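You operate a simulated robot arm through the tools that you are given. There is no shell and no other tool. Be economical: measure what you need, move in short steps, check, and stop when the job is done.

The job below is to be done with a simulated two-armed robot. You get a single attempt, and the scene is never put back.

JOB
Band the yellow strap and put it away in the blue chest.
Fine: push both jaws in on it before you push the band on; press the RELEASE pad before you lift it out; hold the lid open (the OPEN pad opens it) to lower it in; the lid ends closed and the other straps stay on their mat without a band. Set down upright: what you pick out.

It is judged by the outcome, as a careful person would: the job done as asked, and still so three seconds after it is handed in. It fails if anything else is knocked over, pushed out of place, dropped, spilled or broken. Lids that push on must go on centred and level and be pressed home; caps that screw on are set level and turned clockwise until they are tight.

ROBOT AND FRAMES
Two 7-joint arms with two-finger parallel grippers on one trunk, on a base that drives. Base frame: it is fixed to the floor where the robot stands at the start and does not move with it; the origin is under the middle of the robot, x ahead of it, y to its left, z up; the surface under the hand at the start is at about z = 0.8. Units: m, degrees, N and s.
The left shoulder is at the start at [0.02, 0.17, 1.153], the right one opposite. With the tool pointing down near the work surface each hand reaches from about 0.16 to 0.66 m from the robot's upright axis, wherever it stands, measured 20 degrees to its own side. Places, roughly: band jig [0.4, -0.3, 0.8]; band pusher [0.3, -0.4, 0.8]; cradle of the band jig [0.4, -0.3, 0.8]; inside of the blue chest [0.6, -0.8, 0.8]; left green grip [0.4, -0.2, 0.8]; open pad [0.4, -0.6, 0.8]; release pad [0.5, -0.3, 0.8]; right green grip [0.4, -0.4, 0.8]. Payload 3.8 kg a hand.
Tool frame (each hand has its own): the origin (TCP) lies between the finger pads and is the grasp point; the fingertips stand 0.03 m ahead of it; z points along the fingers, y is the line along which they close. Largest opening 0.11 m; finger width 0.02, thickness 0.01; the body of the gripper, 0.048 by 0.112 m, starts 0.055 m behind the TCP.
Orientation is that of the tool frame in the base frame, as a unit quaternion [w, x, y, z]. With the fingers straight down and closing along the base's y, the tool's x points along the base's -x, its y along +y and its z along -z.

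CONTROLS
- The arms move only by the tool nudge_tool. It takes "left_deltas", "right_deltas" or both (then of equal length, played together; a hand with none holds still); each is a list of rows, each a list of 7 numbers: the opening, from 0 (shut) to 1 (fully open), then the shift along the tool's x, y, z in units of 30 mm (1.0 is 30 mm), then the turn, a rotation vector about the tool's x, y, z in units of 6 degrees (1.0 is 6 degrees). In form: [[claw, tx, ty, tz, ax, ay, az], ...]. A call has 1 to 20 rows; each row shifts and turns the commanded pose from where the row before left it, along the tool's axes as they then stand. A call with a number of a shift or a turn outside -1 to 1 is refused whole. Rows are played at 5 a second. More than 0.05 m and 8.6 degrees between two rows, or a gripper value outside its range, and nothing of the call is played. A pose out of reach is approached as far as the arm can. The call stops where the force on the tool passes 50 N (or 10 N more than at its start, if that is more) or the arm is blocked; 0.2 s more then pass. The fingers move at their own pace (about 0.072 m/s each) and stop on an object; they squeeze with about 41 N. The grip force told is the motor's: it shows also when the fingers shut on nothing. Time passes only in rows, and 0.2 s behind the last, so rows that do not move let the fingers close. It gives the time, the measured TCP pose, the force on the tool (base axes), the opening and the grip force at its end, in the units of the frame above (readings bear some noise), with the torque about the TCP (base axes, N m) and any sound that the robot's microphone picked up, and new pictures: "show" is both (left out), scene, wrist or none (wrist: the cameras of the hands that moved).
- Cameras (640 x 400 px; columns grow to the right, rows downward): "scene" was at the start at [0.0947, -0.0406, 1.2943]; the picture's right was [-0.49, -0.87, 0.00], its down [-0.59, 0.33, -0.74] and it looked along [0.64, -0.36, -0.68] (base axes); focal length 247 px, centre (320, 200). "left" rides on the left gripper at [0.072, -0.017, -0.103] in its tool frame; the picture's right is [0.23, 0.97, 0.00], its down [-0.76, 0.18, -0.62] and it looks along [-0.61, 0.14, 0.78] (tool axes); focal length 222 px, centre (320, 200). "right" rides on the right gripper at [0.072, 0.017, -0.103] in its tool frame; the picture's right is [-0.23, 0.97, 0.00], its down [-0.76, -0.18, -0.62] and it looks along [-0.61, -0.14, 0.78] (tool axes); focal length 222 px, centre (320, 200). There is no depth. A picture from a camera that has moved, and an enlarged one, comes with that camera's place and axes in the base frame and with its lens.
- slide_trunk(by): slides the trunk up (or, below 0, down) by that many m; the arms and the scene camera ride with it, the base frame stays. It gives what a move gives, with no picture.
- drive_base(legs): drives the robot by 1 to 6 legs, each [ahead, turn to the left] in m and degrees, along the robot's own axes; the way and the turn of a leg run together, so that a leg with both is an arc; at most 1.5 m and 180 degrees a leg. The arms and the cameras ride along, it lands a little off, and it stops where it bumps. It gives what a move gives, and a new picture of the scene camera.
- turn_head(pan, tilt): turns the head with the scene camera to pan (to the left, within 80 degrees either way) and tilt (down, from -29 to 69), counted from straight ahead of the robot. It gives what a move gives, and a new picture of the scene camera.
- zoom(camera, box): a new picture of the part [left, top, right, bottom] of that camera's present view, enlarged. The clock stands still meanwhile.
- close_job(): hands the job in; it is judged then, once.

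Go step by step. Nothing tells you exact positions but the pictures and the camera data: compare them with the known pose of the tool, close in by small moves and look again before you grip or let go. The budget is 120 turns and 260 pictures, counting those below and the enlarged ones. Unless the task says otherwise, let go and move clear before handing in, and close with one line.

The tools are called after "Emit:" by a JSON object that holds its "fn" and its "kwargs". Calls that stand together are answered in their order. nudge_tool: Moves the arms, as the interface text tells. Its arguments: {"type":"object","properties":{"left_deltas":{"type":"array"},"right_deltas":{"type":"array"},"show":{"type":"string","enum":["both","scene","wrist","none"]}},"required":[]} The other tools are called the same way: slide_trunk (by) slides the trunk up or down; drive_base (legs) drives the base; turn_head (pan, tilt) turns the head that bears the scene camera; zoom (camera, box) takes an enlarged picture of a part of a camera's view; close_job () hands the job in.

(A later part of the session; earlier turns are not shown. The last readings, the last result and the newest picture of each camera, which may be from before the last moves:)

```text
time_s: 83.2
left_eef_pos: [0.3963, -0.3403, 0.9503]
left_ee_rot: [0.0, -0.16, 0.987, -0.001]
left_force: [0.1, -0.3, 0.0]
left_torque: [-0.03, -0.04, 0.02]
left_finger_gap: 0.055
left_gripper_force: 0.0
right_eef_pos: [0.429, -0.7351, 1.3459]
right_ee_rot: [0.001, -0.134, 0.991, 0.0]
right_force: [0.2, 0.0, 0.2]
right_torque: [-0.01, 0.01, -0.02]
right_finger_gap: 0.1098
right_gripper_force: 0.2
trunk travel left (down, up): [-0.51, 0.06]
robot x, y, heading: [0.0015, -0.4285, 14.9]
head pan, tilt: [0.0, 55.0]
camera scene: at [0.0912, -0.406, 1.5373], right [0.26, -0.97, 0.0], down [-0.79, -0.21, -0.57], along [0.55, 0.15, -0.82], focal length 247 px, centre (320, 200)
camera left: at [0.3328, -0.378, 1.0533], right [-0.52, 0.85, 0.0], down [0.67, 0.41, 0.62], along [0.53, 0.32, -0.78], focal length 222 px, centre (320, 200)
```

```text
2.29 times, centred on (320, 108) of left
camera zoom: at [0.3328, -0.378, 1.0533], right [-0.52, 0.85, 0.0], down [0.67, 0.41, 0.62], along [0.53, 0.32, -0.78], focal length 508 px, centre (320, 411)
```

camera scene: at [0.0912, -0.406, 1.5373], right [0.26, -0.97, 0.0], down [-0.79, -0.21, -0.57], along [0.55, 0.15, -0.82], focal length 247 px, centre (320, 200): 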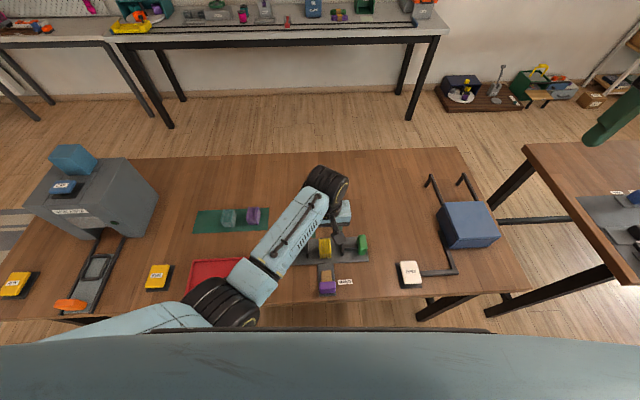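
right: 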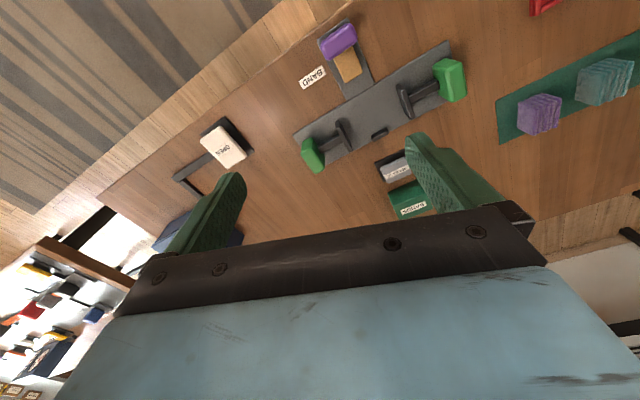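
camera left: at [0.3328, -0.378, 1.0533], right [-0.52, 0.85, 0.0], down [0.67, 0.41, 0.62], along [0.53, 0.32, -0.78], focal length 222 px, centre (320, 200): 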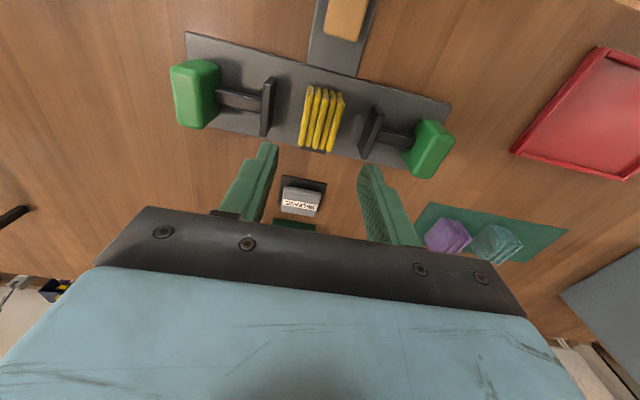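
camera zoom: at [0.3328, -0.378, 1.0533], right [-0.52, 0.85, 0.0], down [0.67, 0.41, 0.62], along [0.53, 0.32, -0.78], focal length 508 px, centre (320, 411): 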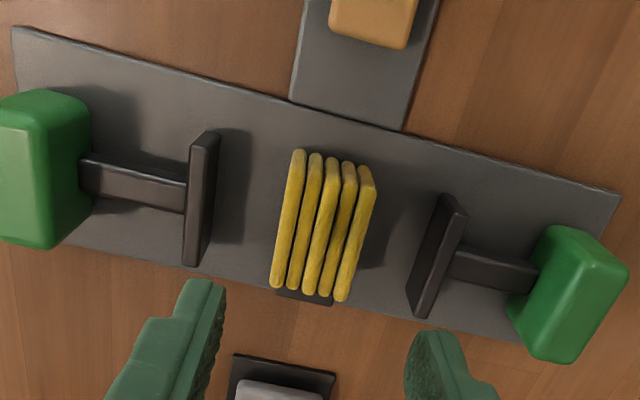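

The strap sits squarely in the cradle against the rear stop. Next I'll close both grippers and bring one hand to the outer side of each green grip.

Emit:
{"fn": "nudge_tool", "kwargs": {"left_deltas": [[0, 0, 0, -0.5, 0, 0, 0], [0, 0, 0.7, 0, 0, 0, 0], [0, 0, 0.7, 0, 0, 0, 0], [0, 0, 0.7, 0, 0, 0, 0], [0, 0, 0.7, 0, 0, 0, 0], [0, 0, 0.7, 0, 0, 0, 0], [0, 0, 0.7, 0, 0, 0, 0], [0, 0, 0.7, 0, 0, 0, 0], [0, 0, 0.75, 0, 0, 0, 0], [0, 0, 0, 0, 0, 0, 0], [0, 0, 0, 0, 0, 0, 0], [0, 0, 0, 0, 0, 0, 0], [0, 0, 0, 0, 0, 0, 0], [0, 0, 0, 0, 0, 0, 0], [0, 0, 0, 0, 0, 0, 0], [0, 0, 0, 0, 0, 0, 0], [0, 0, 0, 0, 0, 0, 0], [0, 0, 0, 0, 0, 0, 0]], "right_deltas": [[0, 0, 0, 0, 0, 0, -0.52], [0, -0.395, 0.9325, 0.5, 0, 0, 0], [0, -0.395, 0.9325, 0.5, 0, 0, 0], [0, -0.395, 0.9325, 0.5, 0, 0, 0], [0, -0.395, 0.9325, 0.5, 0, 0, 0], [0, -0.395, 0.9325, 0.5, 0, 0, 0], [0, -0.395, 0.9325, 0.5, 0, 0, 0], [0, -0.395, 0.9325, 0.5, 0, 0, 0], [0, -0.395, 0.9325, 0.5, 0, 0, 0], [0, 0, 0, 1, 0, 0, 0], [0, 0, 0, 1, 0, 0, 0], [0, 0, 0, 1, 0, 0, 0], [0, 0, 0, 1, 0, 0, 0], [0, 0, 0, 1, 0, 0, 0], [0, 0, 0, 1, 0, 0, 0], [0, 0, 0, 1, 0, 0, 0], [0, 0, 0, 1, 0, 0, 0], [0, 0, 0, 0, 0, 0, 0]]}}

Emit:
{"fn": "zoom", "kwargs": {"camera": "scene", "box": [240, 160, 420, 300]}}

```text
time_s: 87.0
left_eef_pos: [0.3424, -0.1802, 0.9641]
left_ee_rot: [0.0, -0.16, 0.987, -0.001]
left_force: [-0.8, 0.2, -0.1]
left_torque: [0.01, 0.01, 0.0]
left_finger_gap: 0.0002
left_gripper_force: 38.0
right_eef_pos: [0.4479, -0.4914, 0.9866]
right_ee_rot: [0.001, -0.161, 0.987, 0.0]
right_force: [0.5, 0.0, -0.1]
right_torque: [0.02, -0.01, -0.01]
right_finger_gap: 0.0
right_gripper_force: 37.6
trunk travel left (down, up): [-0.51, 0.06]
robot x, y, heading: [0.0017, -0.4316, 14.8]
head pan, tilt: [0.0, 55.0]
camera scene: at [0.0909, -0.4061, 1.5374], right [0.26, -0.97, 0.0], down [-0.79, -0.21, -0.57], along [0.55, 0.15, -0.82], focal length 247 px, centre (320, 200)
camera right: at [0.3741, -0.498, 1.0903], right [-0.09, 1.0, 0.0], down [0.78, 0.07, 0.62], along [0.62, 0.06, -0.78], focal length 222 px, centre (320, 200)
camera left: at [0.2786, -0.2175, 1.0679], right [-0.52, 0.85, 0.0], down [0.67, 0.41, 0.62], along [0.53, 0.32, -0.78], focal length 222 px, centre (320, 200)
```

scene: 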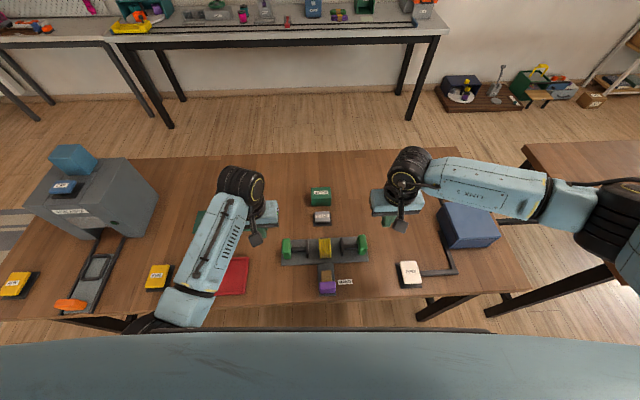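
right: 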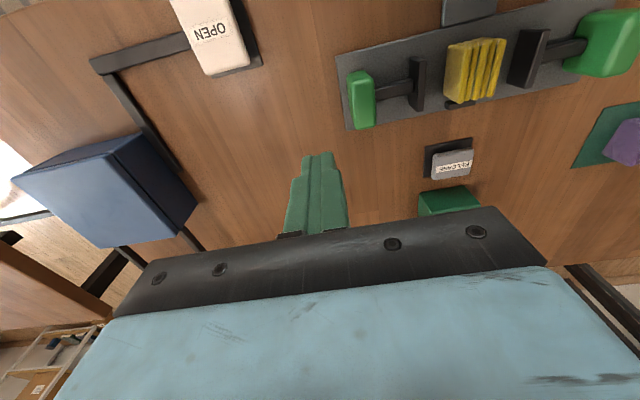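
left: 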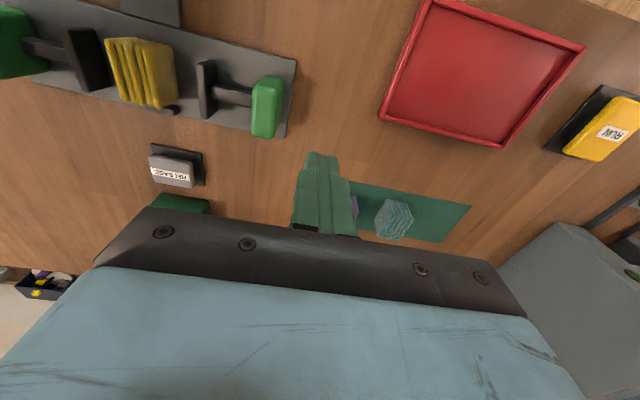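

```text
2.86 times, centred on (330, 230) of scene
camera zoom: at [0.0909, -0.4061, 1.5374], right [0.26, -0.97, 0.0], down [-0.79, -0.21, -0.57], along [0.55, 0.15, -0.82], focal length 706 px, centre (291, 114)
```

zoom: 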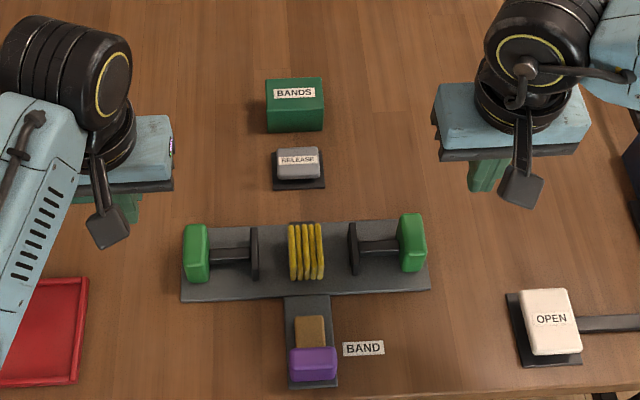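

Both hands are outside the grips on the jig axis. I'll lower both fingertips to the mid-height of the grips.

Emit:
{"fn": "nudge_tool", "kwargs": {"left_deltas": [[0, -0.1, 0, 0.8, 0, 0, 0], [0, 0, 0, 0.8, 0, 0, 0], [0, 0, 0, 0.8, 0, 0, 0], [0, 0, 0, 0.8, 0, 0, 0], [0, 0, 0, 0.2, 0, 0, 0], [0, 0, 0, 0, 0, 0, 0]], "right_deltas": [[0, -0.08, 0, 0.9, 0, 0, 0], [0, 0, 0, 0.9, 0, 0, 0], [0, 0, 0, 0.9, 0, 0, 0], [0, 0, 0, 0.9, 0, 0, 0], [0, 0, 0, 0.6, 0, 0, 0], [0, 0, 0, 0, 0, 0, 0]], "show": "scene"}}

Emit:
{"fn": "zoom", "kwargs": {"camera": "scene", "box": [240, 170, 400, 300]}}

```text
time_s: 88.4
left_eef_pos: [0.3461, -0.1772, 0.8621]
left_ee_rot: [0.0, -0.16, 0.987, -0.001]
left_force: [0.0, -0.7, 0.9]
left_torque: [-0.03, 0.04, -0.02]
left_finger_gap: 0.0
left_gripper_force: 37.8
right_eef_pos: [0.4499, -0.4912, 0.8613]
right_ee_rot: [0.0, -0.161, 0.987, 0.001]
right_force: [-1.2, 0.3, -0.6]
right_torque: [-0.03, 0.02, 0.01]
right_finger_gap: 0.0
right_gripper_force: 38.0
trunk travel left (down, up): [-0.51, 0.06]
robot x, y, heading: [-0.0005, -0.4333, 15.0]
head pan, tilt: [0.0, 55.0]
camera scene: at [0.091, -0.4061, 1.5374], right [0.26, -0.97, 0.0], down [-0.79, -0.21, -0.57], along [0.55, 0.15, -0.82], focal length 247 px, centre (320, 200)
```

scene: 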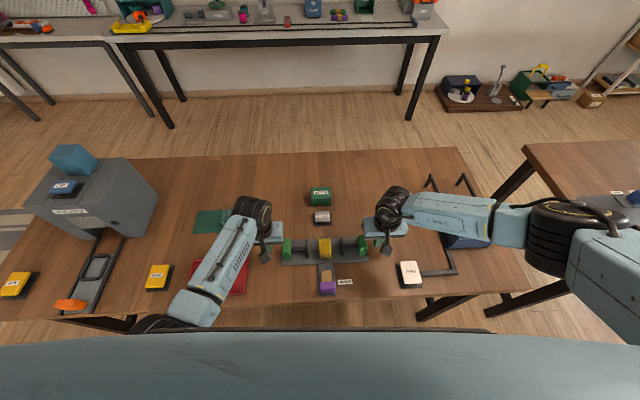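

```text
3.08 times, centred on (320, 235) of scene
camera zoom: at [0.091, -0.4061, 1.5374], right [0.26, -0.97, 0.0], down [-0.79, -0.21, -0.57], along [0.55, 0.15, -0.82], focal length 760 px, centre (320, 92)
```

zoom: 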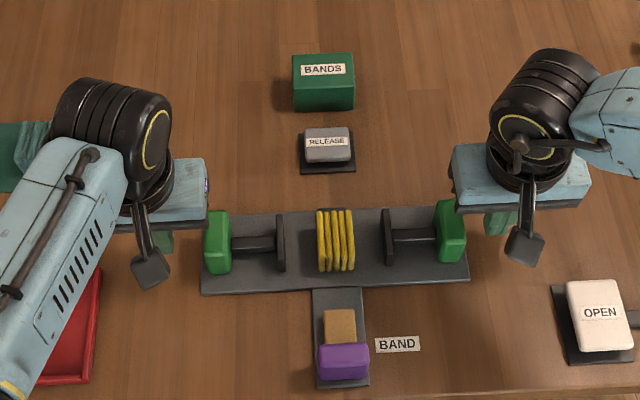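

Emit:
{"fn": "nudge_tool", "kwargs": {"left_deltas": [[0, 0, -0.4, 0, 0, 0, 0], [0, 0, -0.4, 0, 0, 0, 0], [0, 0, -0.3, 0, 0, 0, 0], [0, 0, -0.2, 0, 0, 0, 0], [0, 0, -0.2, 0, 0, 0, 0], [0, 0, 0, 0, 0, 0, 0]], "right_deltas": [[0, 0, 0.3, 0, 0, 0, 0], [0, 0, 0.3, 0, 0, 0, 0], [0, 0, 0.3, 0, 0, 0, 0], [0, 0, 0.2, 0, 0, 0, 0], [0, 0, 0.2, 0, 0, 0, 0], [0, 0, 0, 0, 0, 0, 0]], "show": "none"}}

Emit:
{"fn": "zoom", "kwargs": {"camera": "scene", "box": [270, 200, 370, 280]}}

```text
time_s: 89.8
left_eef_pos: [0.3596, -0.2194, 0.8608]
left_ee_rot: [0.0, -0.161, 0.987, 0.0]
left_force: [0.4, 2.9, -2.1]
left_torque: [0.1, -0.01, -0.01]
left_finger_gap: 0.0001
left_gripper_force: 38.0
right_eef_pos: [0.4385, -0.4551, 0.8592]
right_ee_rot: [0.001, -0.16, 0.987, 0.001]
right_force: [1.3, -2.5, 0.8]
right_torque: [-0.04, -0.01, -0.04]
right_finger_gap: 0.0
right_gripper_force: 37.8
trunk travel left (down, up): [-0.51, 0.06]
robot x, y, heading: [-0.0019, -0.4312, 15.0]
head pan, tilt: [0.0, 55.0]
```

```text
5.00 times, centred on (320, 240) of scene
camera zoom: at [0.0912, -0.4059, 1.5373], right [0.26, -0.97, 0.0], down [-0.79, -0.21, -0.57], along [0.55, 0.15, -0.82], focal length 1235 px, centre (320, 0)
```

zoom: 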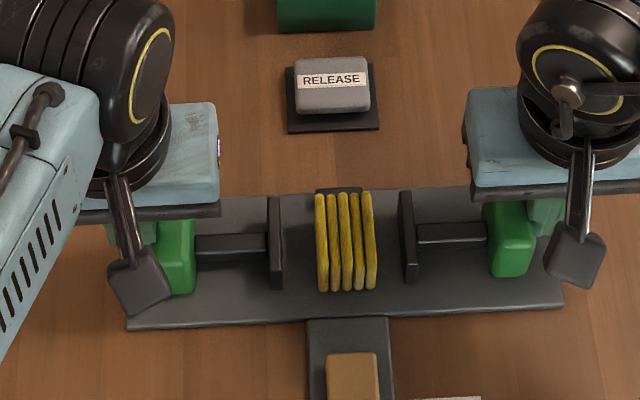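

Both jaws slide in with about 3 N of friction. I'll keep going until they meet the strap.

Emit:
{"fn": "nudge_tool", "kwargs": {"left_deltas": [[0, 0, -0.2, 0, 0, 0, 0], [0, 0, -0.2, 0, 0, 0, 0], [0, 0, -0.2, 0, 0, 0, 0], [0, 0, 0, 0, 0, 0, 0]], "right_deltas": [[0, 0, 0.16, 0, 0, 0, 0], [0, 0, 0.16, 0, 0, 0, 0], [0, 0, 0.16, 0, 0, 0, 0], [0, 0, 0, 0, 0, 0, 0]], "show": "none"}}

Emit:
{"fn": "zoom", "kwargs": {"camera": "scene", "box": [270, 200, 370, 280]}}

```text
time_s: 90.8
left_eef_pos: [0.3666, -0.238, 0.8608]
left_ee_rot: [-0.001, -0.161, 0.987, -0.001]
left_force: [-6.3, 3.8, -2.8]
left_torque: [0.06, 0.08, -0.06]
left_finger_gap: 0.0
left_gripper_force: 38.0
right_eef_pos: [0.4337, -0.4409, 0.8604]
right_ee_rot: [0.001, -0.161, 0.987, 0.0]
right_force: [5.7, -3.4, -2.0]
right_torque: [-0.08, -0.07, -0.09]
right_finger_gap: 0.0
right_gripper_force: 37.7
trunk travel left (down, up): [-0.51, 0.06]
robot x, y, heading: [0.0015, -0.4301, 14.8]
head pan, tilt: [0.0, 55.0]
```

```text
5.00 times, centred on (320, 240) of scene
camera zoom: at [0.0913, -0.4061, 1.5373], right [0.26, -0.97, 0.0], down [-0.79, -0.21, -0.57], along [0.55, 0.15, -0.82], focal length 1235 px, centre (320, 0)
```

zoom: 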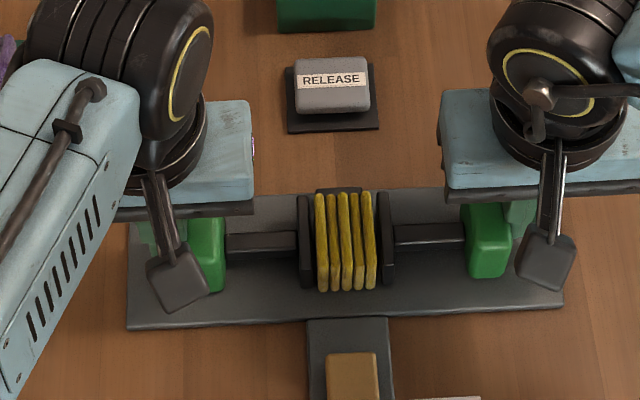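

Almost in contact. I'll press further in small steps and listen for a click.

Emit:
{"fn": "nudge_tool", "kwargs": {"left_deltas": [[0, 0, -0.1, 0, 0, 0, 0], [0, 0, -0.1, 0, 0, 0, 0], [0, 0, -0.05, 0, 0, 0, 0], [0, 0, 0, 0, 0, 0, 0]], "right_deltas": [[0, 0, 0.1, 0, 0, 0, 0], [0, 0, 0.1, 0, 0, 0, 0], [0, 0, 0.05, 0, 0, 0, 0], [0, 0, 0, 0, 0, 0, 0]], "show": "none"}}

Emit:
{"fn": "zoom", "kwargs": {"camera": "scene", "box": [270, 200, 370, 280]}}

```text
time_s: 91.8
left_eef_pos: [0.3666, -0.2381, 0.8617]
left_ee_rot: [-0.001, -0.162, 0.987, 0.005]
left_force: [-18.7, 30.0, 5.5]
left_torque: [0.26, 0.18, -0.19]
left_finger_gap: 0.0
left_gripper_force: 37.7
right_eef_pos: [0.4326, -0.4388, 0.8601]
right_ee_rot: [0.002, -0.158, 0.987, -0.005]
right_force: [12.2, -28.7, 5.3]
right_torque: [-0.18, -0.11, -0.06]
right_finger_gap: 0.0
right_gripper_force: 37.9
trunk travel left (down, up): [-0.51, 0.06]
robot x, y, heading: [-0.001, -0.4332, 14.7]
head pan, tilt: [0.0, 55.0]
```

```text
5.00 times, centred on (320, 240) of scene
camera zoom: at [0.0893, -0.4059, 1.5375], right [0.26, -0.97, 0.0], down [-0.79, -0.21, -0.57], along [0.56, 0.15, -0.82], focal length 1235 px, centre (320, 0)
```

zoom: 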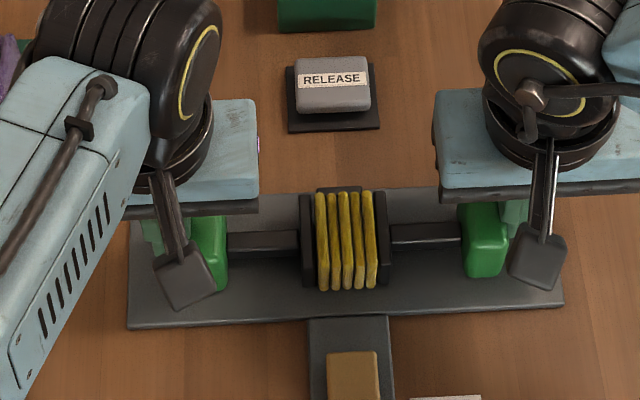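

Both jaws press the strap with about 30 N. I'll press slightly harder, then back off to see whether they stay latched.

Emit:
{"fn": "nudge_tool", "kwargs": {"left_deltas": [[0, 0, -0.08, 0, 0, 0, 0], [0, 0, -0.04, 0, 0, 0, 0], [0, 0, 0, 0, 0, 0, 0], [0, 0, 0.3, 0, 0, 0, 0], [0, 0, 0.3, 0, 0, 0, 0], [0, 0, 0.3, 0, 0, 0, 0], [0, 0, 0, 0, 0, 0, 0]], "right_deltas": [[0, 0, 0.08, 0, 0, 0, 0], [0, 0, 0.04, 0, 0, 0, 0], [0, 0, 0, 0, 0, 0, 0], [0, 0, -0.3, 0, 0, 0, 0], [0, 0, -0.3, 0, 0, 0, 0], [0, 0, -0.3, 0, 0, 0, 0], [0, 0, 0, 0, 0, 0, 0]], "show": "none"}}

Emit:
{"fn": "zoom", "kwargs": {"camera": "scene", "box": [270, 200, 370, 280]}}

```text
time_s: 93.4
left_eef_pos: [0.3611, -0.2238, 0.8633]
left_ee_rot: [0.002, -0.159, 0.987, -0.003]
left_force: [0.5, -0.7, -0.6]
left_torque: [0.0, 0.03, -0.01]
left_finger_gap: 0.0001
left_gripper_force: 37.3
right_eef_pos: [0.4386, -0.4557, 0.8595]
right_ee_rot: [0.0, -0.161, 0.987, 0.001]
right_force: [0.1, -0.1, -0.2]
right_torque: [-0.01, 0.0, -0.01]
right_finger_gap: 0.0003
right_gripper_force: 37.3
trunk travel left (down, up): [-0.51, 0.06]
robot x, y, heading: [0.0018, -0.4291, 14.9]
head pan, tilt: [0.0, 55.0]
```

```text
5.00 times, centred on (320, 240) of scene
camera zoom: at [0.0909, -0.4061, 1.5373], right [0.26, -0.97, 0.0], down [-0.79, -0.21, -0.57], along [0.55, 0.15, -0.82], focal length 1235 px, centre (320, 0)
```

zoom: 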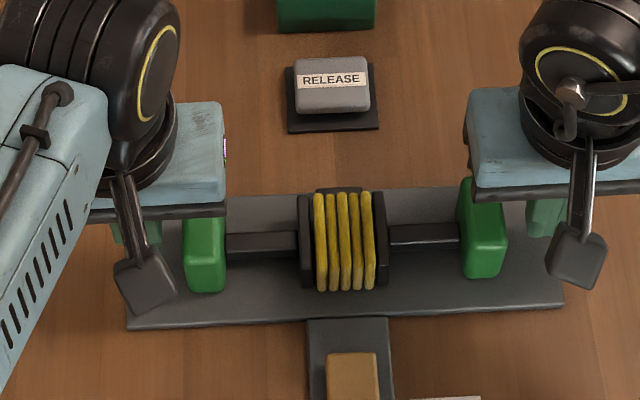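

Both jaws have stayed in on the strap. Next is the band: the right hand goes behind the purple pusher (edge at about f = 0.14), while the left hand rises out of the way.

Emit:
{"fn": "nudge_tool", "kwargs": {"left_deltas": [[0, 0, 0.5, 0, 0, 0, 0], [0, 0, 0, -0.8, 0, 0, 0], [0, 0, 0, -0.8, 0, 0, 0], [0, 0, 0, -0.8, 0, 0, 0], [0, 0, 0.5, -0.8, 0, 0, 0], [0, 0, 0.5, -0.8, 0, 0, 0], [0, 0, 0.5, -0.8, 0, 0, 0], [0, 0, 0, 0, 0, 0, 0], [0, 0, 0, 0, 0, 0, 0], [0, 0, 0, 0, 0, 0, 0], [0, 0, 0, 0, 0, 0, 0], [0, 0, 0, 0, 0, 0, 0], [0, 0, 0, 0, 0, 0, 0], [0, 0, 0, 0, 0, 0, 0]], "right_deltas": [[0, 0, -0.5, 0, 0, 0, 0], [0, 0, 0, -0.9, 0, 0, 0], [0, 0, 0, -0.9, 0, 0, 0], [0, 0, 0, -0.9, 0, 0, 0], [0, 0, 0, -0.9, 0, 0, 0], [0, 0.8, 0, -0.5, 0, 0, 0], [0, 0.8, 0.6, 0, 0, 0, 0], [0, 0.8, 0.8, 0, 0, 0, 0], [0, 0.8, 0.8, 0, 0, 0, 0], [0, 0.8, 0.8, 0, 0, 0, 0], [0, 0.8, 0.8, 0, 0, 0, 0], [0, 0.7, 0.8, 0, 0, 0, 0], [0, 0, 0.03, 0, 0, 0, 0], [0, 0, 0, 0, 0, 0, 0]]}}

```text
time_s: 96.4
left_eef_pos: [0.3417, -0.1637, 1.0047]
left_ee_rot: [0.0, -0.161, 0.987, -0.003]
left_force: [0.1, 0.4, -0.3]
left_torque: [-0.01, 0.04, -0.01]
left_finger_gap: 0.0
left_gripper_force: 37.2
right_eef_pos: [0.2402, -0.3898, 0.9851]
right_ee_rot: [0.001, -0.162, 0.987, 0.001]
right_force: [0.0, 0.0, -0.7]
right_torque: [0.0, 0.02, 0.0]
right_finger_gap: 0.0001
right_gripper_force: 37.7
trunk travel left (down, up): [-0.51, 0.06]
robot x, y, heading: [0.0003, -0.4265, 15.0]
head pan, tilt: [0.0, 55.0]
camera scene: at [0.0908, -0.4059, 1.5374], right [0.26, -0.97, 0.0], down [-0.79, -0.21, -0.57], along [0.55, 0.15, -0.82], focal length 247 px, centre (320, 200)
camera right: at [0.1667, -0.3972, 1.0888], right [-0.09, 1.0, 0.0], down [0.78, 0.07, 0.62], along [0.62, 0.06, -0.78], focal length 222 px, centre (320, 200)
camera left: at [0.2775, -0.2013, 1.1081], right [-0.52, 0.85, 0.0], down [0.67, 0.41, 0.62], along [0.53, 0.32, -0.78], focal length 222 px, centre (320, 200)
```

scene: 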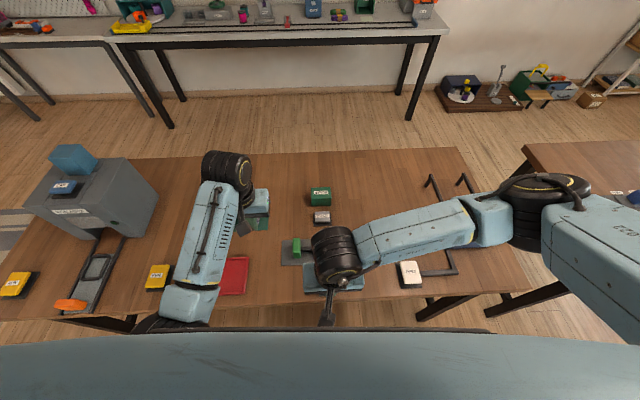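
right: 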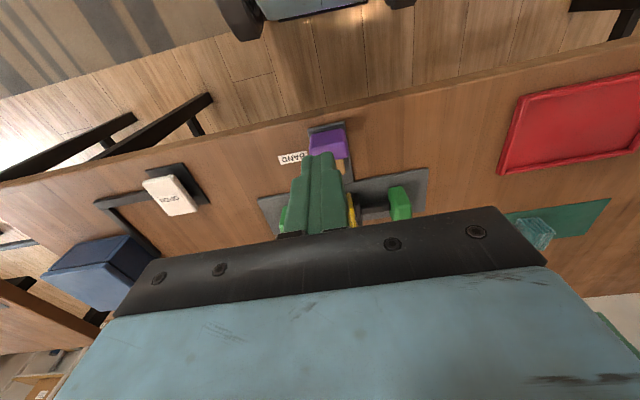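
left: 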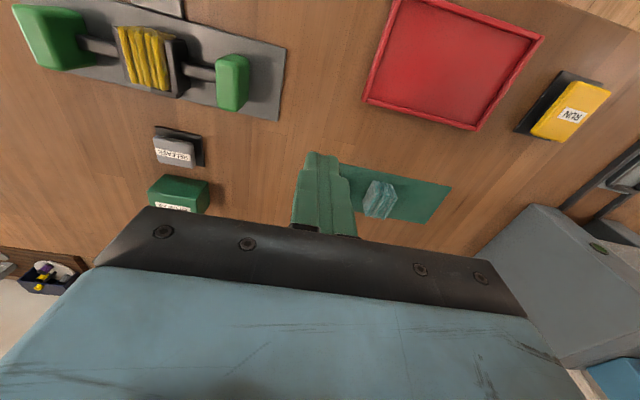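

Emit:
{"fn": "nudge_tool", "kwargs": {"right_deltas": [[0, 0, 0, 0.9, 0, 0, 0], [0, 0, 0, 0.9, 0, 0, 0], [0, 0, 0, 0.9, 0, 0, 0], [0, 0, 0, 0.9, 0, 0, 0], [0, 0, 0, 0.5, 0, 0, 0], [0, 0, 0, 0, 0, 0, 0]], "show": "wrist"}}

Emit:
{"fn": "zoom", "kwargs": {"camera": "right", "box": [220, 60, 440, 200]}}

```text
time_s: 97.8
left_eef_pos: [0.3419, -0.1642, 1.0054]
left_ee_rot: [0.0, -0.16, 0.987, -0.002]
left_force: [0.8, -0.6, 0.4]
left_torque: [0.0, 0.02, 0.02]
left_finger_gap: 0.0
left_gripper_force: 37.7
right_eef_pos: [0.2426, -0.3915, 0.86]
right_ee_rot: [0.001, -0.162, 0.987, 0.0]
right_force: [0.2, -0.4, 0.1]
right_torque: [-0.04, 0.02, 0.0]
right_finger_gap: 0.0
right_gripper_force: 37.7
trunk travel left (down, up): [-0.51, 0.06]
robot x, y, heading: [-0.0031, -0.4343, 14.9]
head pan, tilt: [0.0, 55.0]
camera right: at [0.1681, -0.399, 0.9649], right [-0.09, 1.0, 0.0], down [0.78, 0.07, 0.62], along [0.62, 0.06, -0.78], focal length 222 px, centre (320, 200)
```

right: 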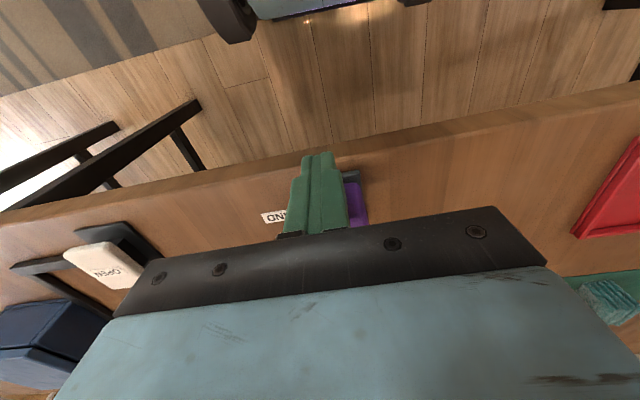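

```text
2.86 times, centred on (330, 130) of right
camera zoom: at [0.1681, -0.399, 0.9649], right [-0.09, 1.0, 0.0], down [0.78, 0.07, 0.62], along [0.62, 0.06, -0.78], focal length 635 px, centre (291, 400)
```

zoom: 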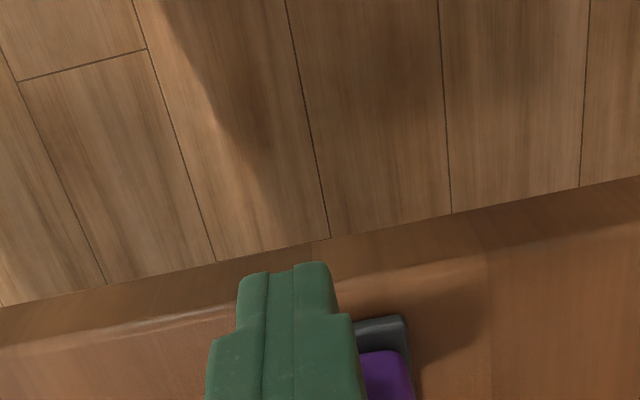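

The finger stands behind the pusher and is centred on it. I'll push forward in small steps.

Emit:
{"fn": "nudge_tool", "kwargs": {"right_deltas": [[0, -0.3, 0, 0, 0, 0, 0], [0, -0.3, 0, 0, 0, 0, 0], [0, -0.3, 0, 0, 0, 0, 0], [0, -0.3, 0, 0, 0, 0, 0], [0, -0.3, 0, 0, 0, 0, 0], [0, 0, 0, 0, 0, 0, 0]], "show": "scene"}}

Emit:
{"fn": "zoom", "kwargs": {"camera": "scene", "box": [260, 200, 380, 300]}}

Emit:
{"fn": "zoom", "kwargs": {"camera": "left", "box": [0, 0, 280, 140]}}

```text
time_s: 99.2
left_eef_pos: [0.3417, -0.1633, 1.0034]
left_ee_rot: [0.0, -0.162, 0.987, -0.002]
left_force: [-0.8, 0.6, 0.0]
left_torque: [0.03, 0.03, 0.0]
left_finger_gap: 0.0002
left_gripper_force: 38.0
right_eef_pos: [0.2847, -0.3762, 0.8605]
right_ee_rot: [-0.001, -0.162, 0.987, 0.001]
right_force: [-3.4, -0.4, -0.6]
right_torque: [-0.02, 0.07, 0.01]
right_finger_gap: 0.0
right_gripper_force: 37.9
trunk travel left (down, up): [-0.51, 0.06]
robot x, y, heading: [0.0009, -0.4322, 14.9]
head pan, tilt: [0.0, 55.0]
camera scene: at [0.0907, -0.4062, 1.5373], right [0.26, -0.97, 0.0], down [-0.79, -0.21, -0.57], along [0.55, 0.15, -0.82], focal length 247 px, centre (320, 200)
```

scene: 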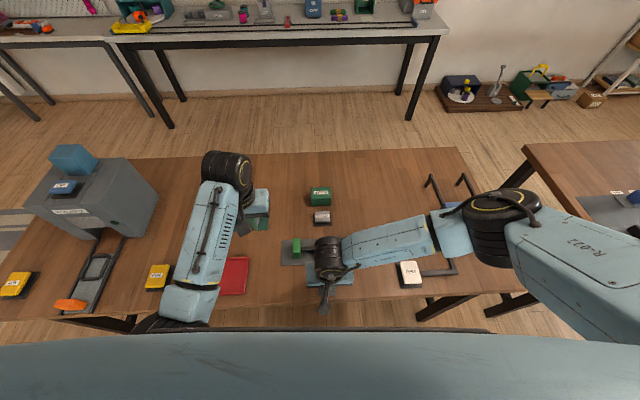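

```text
4.00 times, centred on (320, 250) of scene
camera zoom: at [0.0907, -0.4062, 1.5373], right [0.26, -0.97, 0.0], down [-0.79, -0.21, -0.57], along [0.55, 0.15, -0.82], focal length 988 px, centre (320, 0)
```

zoom: 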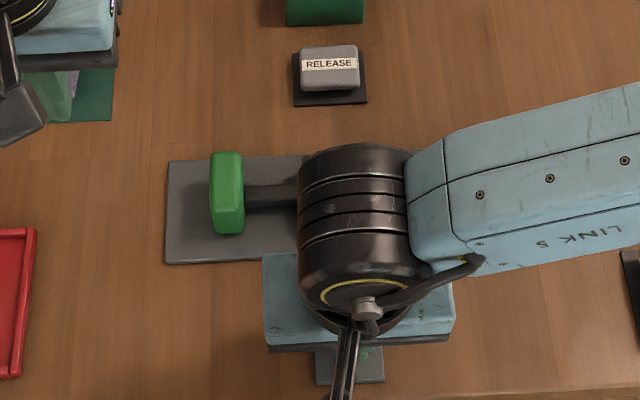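

```text
2.29 times, centred on (140, 70) of left
camera zoom: at [0.2774, -0.2015, 1.1082], right [-0.52, 0.85, 0.0], down [0.67, 0.41, 0.62], along [0.53, 0.32, -0.78], focal length 508 px, centre (731, 497)
```

zoom: 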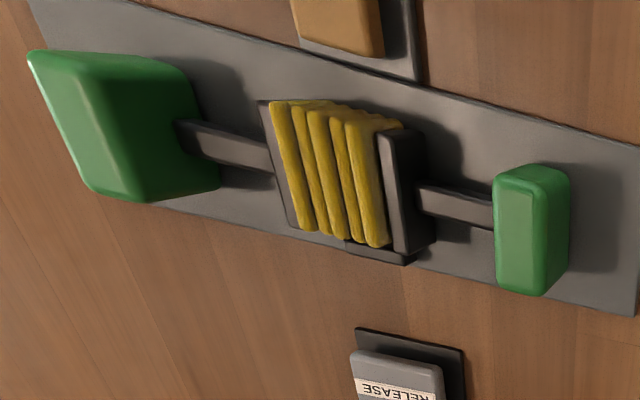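

The pusher moves with about 3 N. I'll keep pushing.

Emit:
{"fn": "nudge_tool", "kwargs": {"right_deltas": [[0, -0.2, 0, 0, 0, 0, 0], [0, -0.2, 0, 0, 0, 0, 0], [0, -0.2, 0, 0, 0, 0, 0], [0, -0.2, 0, 0, 0, 0, 0], [0, 0, 0, 0, 0, 0, 0]], "show": "none"}}

Emit:
{"fn": "zoom", "kwargs": {"camera": "left", "box": [0, 0, 280, 140]}}

```text
time_s: 100.4
left_eef_pos: [0.339, -0.1642, 1.0056]
left_ee_rot: [0.002, -0.159, 0.987, -0.001]
left_force: [-0.2, -0.3, 0.0]
left_torque: [0.01, 0.0, -0.01]
left_finger_gap: 0.0001
left_gripper_force: 38.1
right_eef_pos: [0.3023, -0.3697, 0.8601]
right_ee_rot: [-0.001, -0.162, 0.987, 0.0]
right_force: [-22.4, -11.4, -0.2]
right_torque: [-0.04, 0.21, -0.06]
right_finger_gap: 0.0
right_gripper_force: 37.7
trunk travel left (down, up): [-0.51, 0.06]
robot x, y, heading: [0.0029, -0.4313, 14.9]
head pan, tilt: [0.0, 55.0]
```

```text
2.29 times, centred on (140, 70) of left
camera zoom: at [0.2754, -0.2027, 1.1089], right [-0.52, 0.85, 0.0], down [0.66, 0.41, 0.62], along [0.53, 0.33, -0.78], focal length 508 px, centre (731, 497)
```

zoom: 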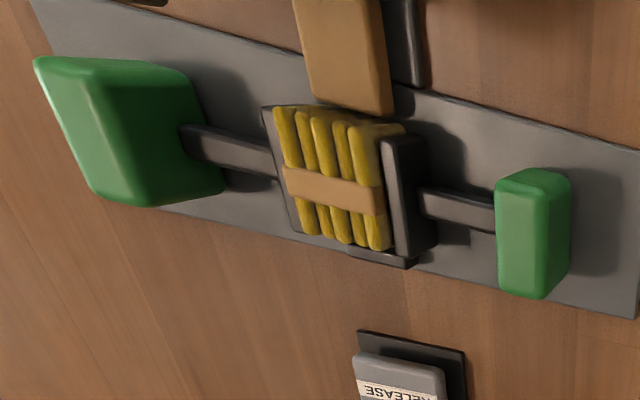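

The band now wraps the strap and the pusher is at its stop, with about 25 N. I'll give one small extra press, then back away and bring the right hand over RELEASE.

Emit:
{"fn": "nudge_tool", "kwargs": {"right_deltas": [[0, -0.1, 0, 0, 0, 0, 0], [0, 0, 0, 0, 0, 0, 0], [0, 0.5, 0, 0, 0, 0, 0], [0, 0.7, 0, 0, 0, 0, 0], [0, 0.8, 0, 0, 0, 0, 0], [0, 0, 0, -0.9, 0, 0, 0], [0, 0, 0, -0.9, 0, 0, 0], [0, 0, 0, -0.9, 0, 0, 0], [0, 0, 0, -0.9, 0, 0, 0], [0, 0, 0, -0.9, 0, 0, 0], [0, 0, -0.8, 0, 0, 0, 0], [0, 0, -0.8, 0, 0, 0, 0], [0, 0, -0.8, 0, 0, 0, 0], [0, 0, -0.8, 0, 0, 0, 0], [0, 0, 0, 0, 0, 0, 0]], "show": "scene"}}

Emit:
{"fn": "zoom", "kwargs": {"camera": "scene", "box": [260, 180, 400, 300]}}

```text
time_s: 103.6
left_eef_pos: [0.3425, -0.1639, 1.004]
left_ee_rot: [0.0, -0.161, 0.987, -0.001]
left_force: [-0.1, -0.5, 0.4]
left_torque: [-0.01, 0.01, 0.0]
left_finger_gap: 0.0001
left_gripper_force: 38.1
right_eef_pos: [0.2837, -0.4777, 0.9948]
right_ee_rot: [0.001, -0.161, 0.987, 0.0]
right_force: [-0.1, 0.8, -0.1]
right_torque: [0.01, -0.01, -0.01]
right_finger_gap: 0.0002
right_gripper_force: 37.3
trunk travel left (down, up): [-0.51, 0.06]
robot x, y, heading: [0.0031, -0.433, 14.9]
head pan, tilt: [0.0, 55.0]
camera scene: at [0.091, -0.4054, 1.5373], right [0.26, -0.97, 0.0], down [-0.79, -0.21, -0.57], along [0.55, 0.15, -0.82], focal length 247 px, centre (320, 200)
```

scene: 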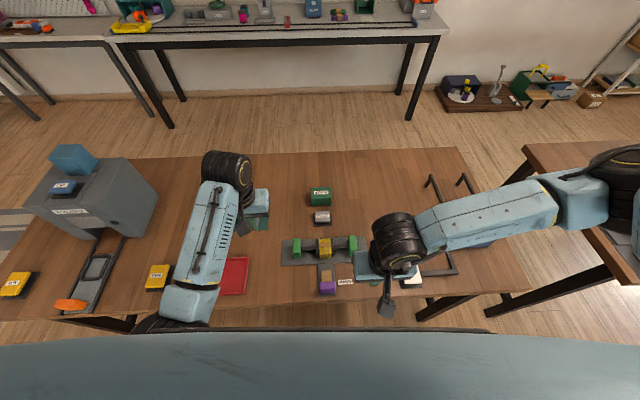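

```text
3.33 times, centred on (330, 240) of scene
camera zoom: at [0.091, -0.4054, 1.5373], right [0.26, -0.97, 0.0], down [-0.79, -0.21, -0.57], along [0.55, 0.15, -0.82], focal length 823 px, centre (287, 67)
```

zoom: 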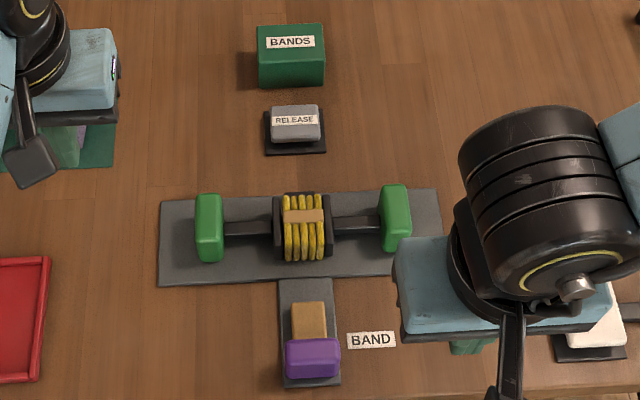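

The band is on, and the pusher springs back by itself. I'll use the left hand for RELEASE at about (0.507, -0.304), so the right hand can lift the strap out.

Emit:
{"fn": "nudge_tool", "kwargs": {"left_deltas": [[0, -0.53, -0.883, 0, 0, 0, 0], [0, -0.53, -0.883, 0, 0, 0, 0], [0, -0.53, -0.883, 0, 0, 0, 0], [0, -0.53, -0.883, 0, 0, 0, 0], [0, -0.53, -0.883, 0, 0, 0, 0], [0, -0.53, -0.883, 0, 0, 0, 0], [0, -0.52, -0.883, 0, 0, 0, 0], [0, 0, 0, 0.9, 0, 0, 0], [0, 0, 0, 0.9, 0, 0, 0], [0, 0, 0, 0.9, 0, 0, 0], [0, 0, 0, 0.9, 0, 0, 0], [0, 0, 0, 0.5, 0, 0, 0], [0, 0, 0, 0, 0, 0, 0]]}}

Emit:
{"fn": "zoom", "kwargs": {"camera": "left", "box": [200, 80, 440, 240]}}

```text
time_s: 106.4
left_eef_pos: [0.4784, -0.298, 0.8998]
left_ee_rot: [0.002, -0.161, 0.987, 0.0]
left_force: [0.6, 0.2, 0.4]
left_torque: [0.0, 0.01, 0.0]
left_finger_gap: 0.0
left_gripper_force: 37.7
left hand out of reach, approached as far as the arm can: row 10, 11, 12
right_eef_pos: [0.2845, -0.479, 0.996]
right_ee_rot: [0.0, -0.161, 0.987, 0.0]
right_force: [0.4, -0.1, -0.1]
right_torque: [0.01, 0.01, -0.01]
right_finger_gap: 0.0
right_gripper_force: 37.4
trunk travel left (down, up): [-0.51, 0.06]
robot x, y, heading: [0.0021, -0.4281, 15.0]
head pan, tilt: [0.0, 55.0]
camera scene: at [0.0909, -0.406, 1.5374], right [0.26, -0.97, 0.0], down [-0.79, -0.21, -0.57], along [0.55, 0.15, -0.82], focal length 247 px, centre (320, 200)
camera left: at [0.4147, -0.336, 1.0027], right [-0.53, 0.85, 0.0], down [0.66, 0.41, 0.63], along [0.53, 0.33, -0.78], focal length 222 px, centre (320, 200)
```

scene: 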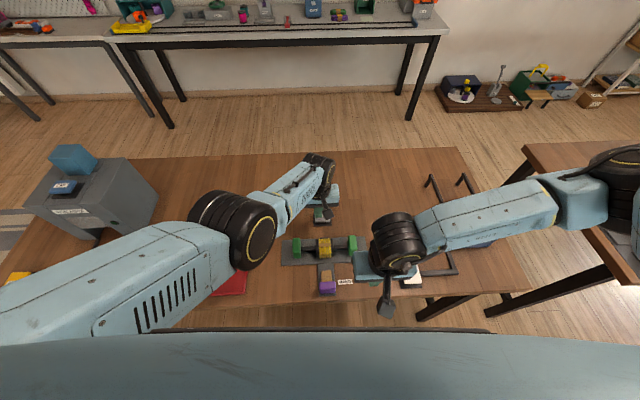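
left: 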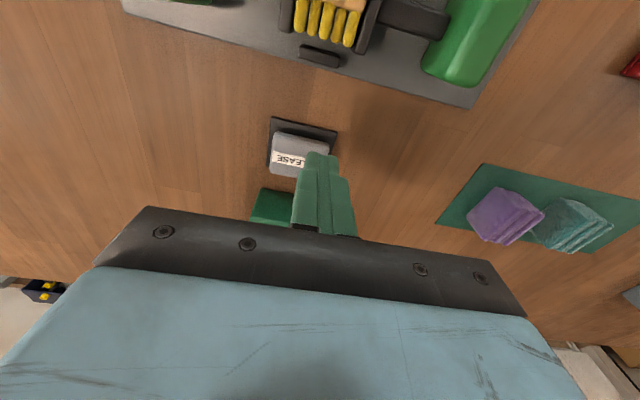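

```text
2.50 times, centred on (320, 160) of left
camera zoom: at [0.4147, -0.336, 1.0027], right [-0.53, 0.85, 0.0], down [0.66, 0.41, 0.63], along [0.53, 0.33, -0.78], focal length 555 px, centre (320, 300)
```

zoom: 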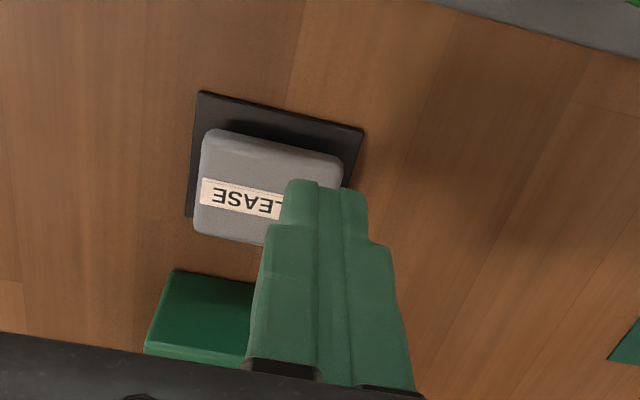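

The left hand is at its reach limit because the trunk is high. I'll raise both hands first, then lower the trunk.

Emit:
{"fn": "nudge_tool", "kwargs": {"left_deltas": [[0, 0, 0, -1, 0, 0, 0], [0, 0, 0, -1, 0, 0, 0], [0, 0, 0, -1, 0, 0, 0], [0, 0, 0, -1, 0, 0, 0], [0, 0, 0, -1, 0, 0, 0], [0, 0, 0, 0, 0, 0, 0]], "right_deltas": [[0, 0, 0, -1, 0, 0, 0], [0, 0, 0, -1, 0, 0, 0], [0, 0, 0, -1, 0, 0, 0], [0, 0, 0, -1, 0, 0, 0], [0, 0, 0, -1, 0, 0, 0], [0, 0, 0, 0, 0, 0, 0]], "show": "none"}}

Emit:
{"fn": "slide_trunk", "kwargs": {"by": -0.13}}

```text
time_s: 108.0
left_eef_pos: [0.4784, -0.2583, 1.0396]
left_ee_rot: [0.001, -0.18, 0.983, 0.025]
left_force: [-0.4, -0.9, 0.2]
left_torque: [-0.03, -0.01, 0.0]
left_finger_gap: 0.0
left_gripper_force: 37.8
right_eef_pos: [0.2827, -0.4774, 1.1458]
right_ee_rot: [0.001, -0.161, 0.987, 0.001]
right_force: [0.6, 0.5, 0.7]
right_torque: [-0.01, 0.0, 0.0]
right_finger_gap: 0.0
right_gripper_force: 38.3
trunk travel left (down, up): [-0.51, 0.06]
robot x, y, heading: [0.0011, -0.4336, 14.9]
head pan, tilt: [0.0, 55.0]
stopped in row 6 (left hand): the arm was blocked; the commanded pose is now the measured one
```

```text
time_s: 109.5
left_eef_pos: [0.4771, -0.2592, 0.9097]
left_ee_rot: [0.0, -0.181, 0.983, 0.025]
left_force: [-0.8, 0.1, 0.3]
left_torque: [0.0, 0.02, -0.02]
left_finger_gap: 0.0004
left_gripper_force: 37.6
right_eef_pos: [0.283, -0.4781, 1.0169]
right_ee_rot: [0.0, -0.16, 0.987, 0.0]
right_force: [-0.3, 0.1, 0.3]
right_torque: [-0.02, 0.0, 0.0]
right_finger_gap: 0.0001
right_gripper_force: 37.7
trunk travel left (down, up): [-0.38, 0.19]
robot x, y, heading: [-0.0027, -0.4323, 15.0]
head pan, tilt: [0.0, 55.0]
```

The left arm binds when it reaches across, so I'll retract it to its own side and press RELEASE with the right hand instead.

Emit:
{"fn": "nudge_tool", "kwargs": {"left_deltas": [[0, 0, 0, -1, 0, 0, 0], [0, 0.5, 0.8, -0.5, 0, 0, 0], [0, 0.5, 0.8, -0.5, 0, 0, 0], [0, 0.5, 0.8, 0, 0, 0, 0.3], [0, 0.5, 0.8, 0, 0, 0, 0.3], [0, 0.5, 0.8, 0, 0, 0, 0.5], [0, 0.5, 0.8, 0, 0, 0, 0.5], [0, 0.5, 0.8, 0, 0, 0, 0.5], [0, 0.5, 0.8, 0, 0, 0, 0.5], [0, 0, 0, 0, 0, 0, 0]], "show": "scene"}}

```text
time_s: 111.8
left_eef_pos: [0.3309, -0.0973, 0.9296]
left_ee_rot: [-0.007, -0.046, 0.998, 0.034]
left_force: [0.0, 0.9, 0.0]
left_torque: [-0.01, 0.0, 0.02]
left_finger_gap: 0.0001
left_gripper_force: 37.9
left hand out of reach, approached as far as the arm can: row 3, 4, 5, 6, 7, 8
right_eef_pos: [0.2848, -0.4789, 1.0166]
right_ee_rot: [0.001, -0.161, 0.987, -0.001]
right_force: [1.0, 0.9, -0.5]
right_torque: [0.01, -0.02, -0.03]
right_finger_gap: 0.0001
right_gripper_force: 38.2
trunk travel left (down, up): [-0.38, 0.19]
robot x, y, heading: [0.0034, -0.4316, 15.0]
head pan, tilt: [0.0, 55.0]
camera scene: at [0.0912, -0.4062, 1.4073], right [0.26, -0.97, 0.0], down [-0.79, -0.21, -0.57], along [0.55, 0.15, -0.82], focal length 247 px, centre (320, 200)
```

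scene: 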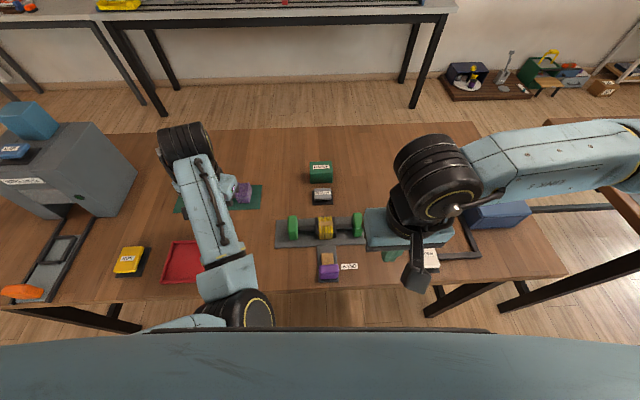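

The left elbow is folded inward again, so I'll unwind it with the twist that worked before. Meanwhile the right hand moves above RELEASE.

Emit:
{"fn": "nudge_tool", "kwargs": {"left_deltas": [[0, 0, 0, 0, 0, 0, 1], [0, 0, 0, 0, 0, 0, 1], [0, 0, 0, 0, 0, 0, 1], [0, 0, 0, 0, 0, 0, 1], [0, 0, 0, 0, 0, 0, 1], [0, 0, 0, 0, 0, 0, 1], [0, 0, 0, 0, 0, 0, 1], [0, 0, 0, 0, 0, 0, 1], [0, 0, 0, 0, 0, 0, 1], [0, 0, 0, 0, 0, 0, 1], [0, 0, 0, 0, 0, 0, 1], [0, 0, 0, 0, 0, 0, 1], [0, 0, 0, 0, 0, 0, 1], [0, 0, 0, 0, 0, 0, 1], [0, 0, 0, 0, 0, 0, 1], [0, 0, 0, 0, 0, 0, 1], [0, 0, 0, 0, 0, 0, 1], [0, 0, 0, 0, 0, 0, 1], [0, 0, 0, 0, 0, 0, 1], [0, 0, 0, 0, 0, 0, 1]], "right_deltas": [[0, -0.888, 0.316, 0, 0, 0, 0], [0, -0.888, 0.316, 0, 0, 0, 0], [0, -0.888, 0.316, 0, 0, 0, 0], [0, -0.888, 0.316, 0, 0, 0, 0], [0, -0.888, 0.316, 0, 0, 0, 0], [0, -0.888, 0.316, 0, 0, 0, 0], [0, -0.888, 0.316, 0, 0, 0, 0], [0, -0.888, 0.316, 0, 0, 0, 0], [0, -0.888, 0.316, 0, 0, 0, 0], [0, -0.888, 0.316, 0, 0, 0, 0], [0, 0, 0, 0.8, 0, 0, 0], [0, 0, 0, 0.8, 0, 0, 0], [0, 0, 0, 0.8, 0, 0, 0], [0, 0, 0, 0.8, 0, 0, 0], [0, 0, 0, 0.8, 0, 0, 0], [0, 0, 0, 0, 0, 0, 0], [0, 0, 0, 0, 0, 0, 0], [0, 0, 0, 0, 0, 0, 0], [0, 0, 0, 0, 0, 0, 0], [0, 0, 0, 0, 0, 0, 0]]}}

Emit:
{"fn": "zoom", "kwargs": {"camera": "right", "box": [200, 80, 440, 240]}}

```text
time_s: 116.0
left_eef_pos: [0.3313, -0.0965, 0.9322]
left_ee_rot: [-0.032, 0.841, 0.54, 0.014]
left_force: [0.4, -0.1, -0.1]
left_torque: [0.01, 0.03, 0.03]
left_finger_gap: 0.0001
left_gripper_force: 38.2
left hand out of reach, approached as far as the arm can: row 5
right_eef_pos: [0.5062, -0.3035, 0.8971]
right_ee_rot: [0.001, -0.162, 0.987, 0.001]
right_force: [0.4, 0.8, -0.8]
right_torque: [0.0, 0.04, -0.04]
right_finger_gap: 0.0
right_gripper_force: 37.5
trunk travel left (down, up): [-0.38, 0.19]
robot x, y, heading: [0.0006, -0.4293, 15.0]
head pan, tilt: [0.0, 55.0]
camera scene: at [0.091, -0.4061, 1.4073], right [0.26, -0.97, 0.0], down [-0.79, -0.21, -0.57], along [0.55, 0.15, -0.82], focal length 247 px, centre (320, 200)
camera right: at [0.4323, -0.31, 1.0011], right [-0.09, 1.0, 0.0], down [0.78, 0.07, 0.62], along [0.62, 0.06, -0.78], focal length 222 px, centre (320, 200)
camera left: at [0.3476, -0.0293, 1.0399], right [0.98, -0.2, -0.02], down [-0.15, -0.81, 0.57], along [-0.13, -0.56, -0.82], focal length 222 px, centre (320, 200)
```

scene: 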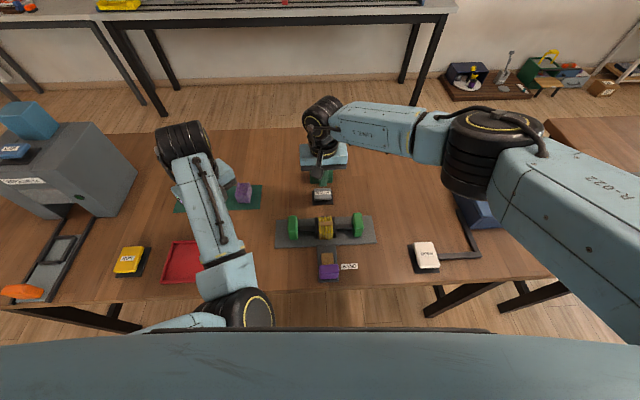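
right: 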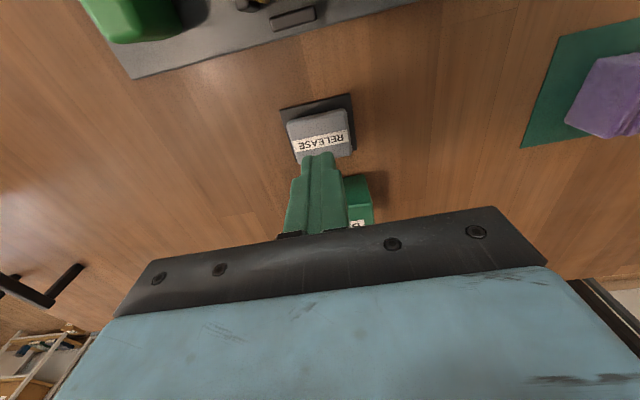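
left: 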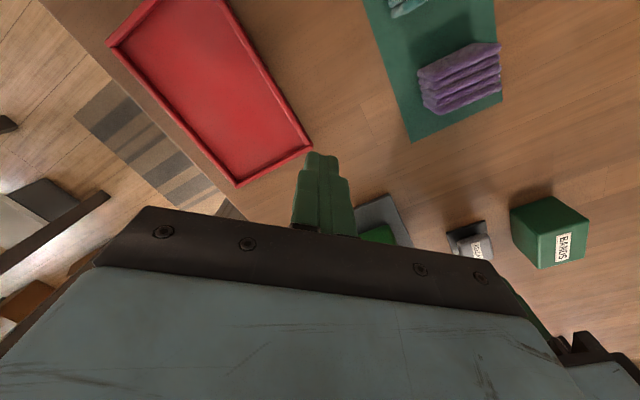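

```text
2.50 times, centred on (320, 160) of right
camera zoom: at [0.4323, -0.31, 1.0011], right [-0.09, 1.0, 0.0], down [0.78, 0.07, 0.62], along [0.62, 0.06, -0.78], focal length 555 px, centre (320, 300)
```

zoom: 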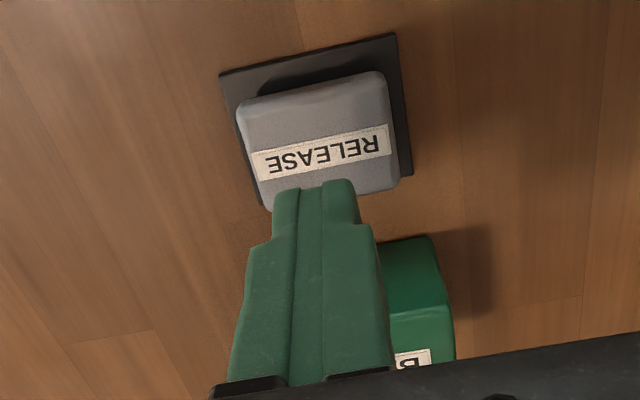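

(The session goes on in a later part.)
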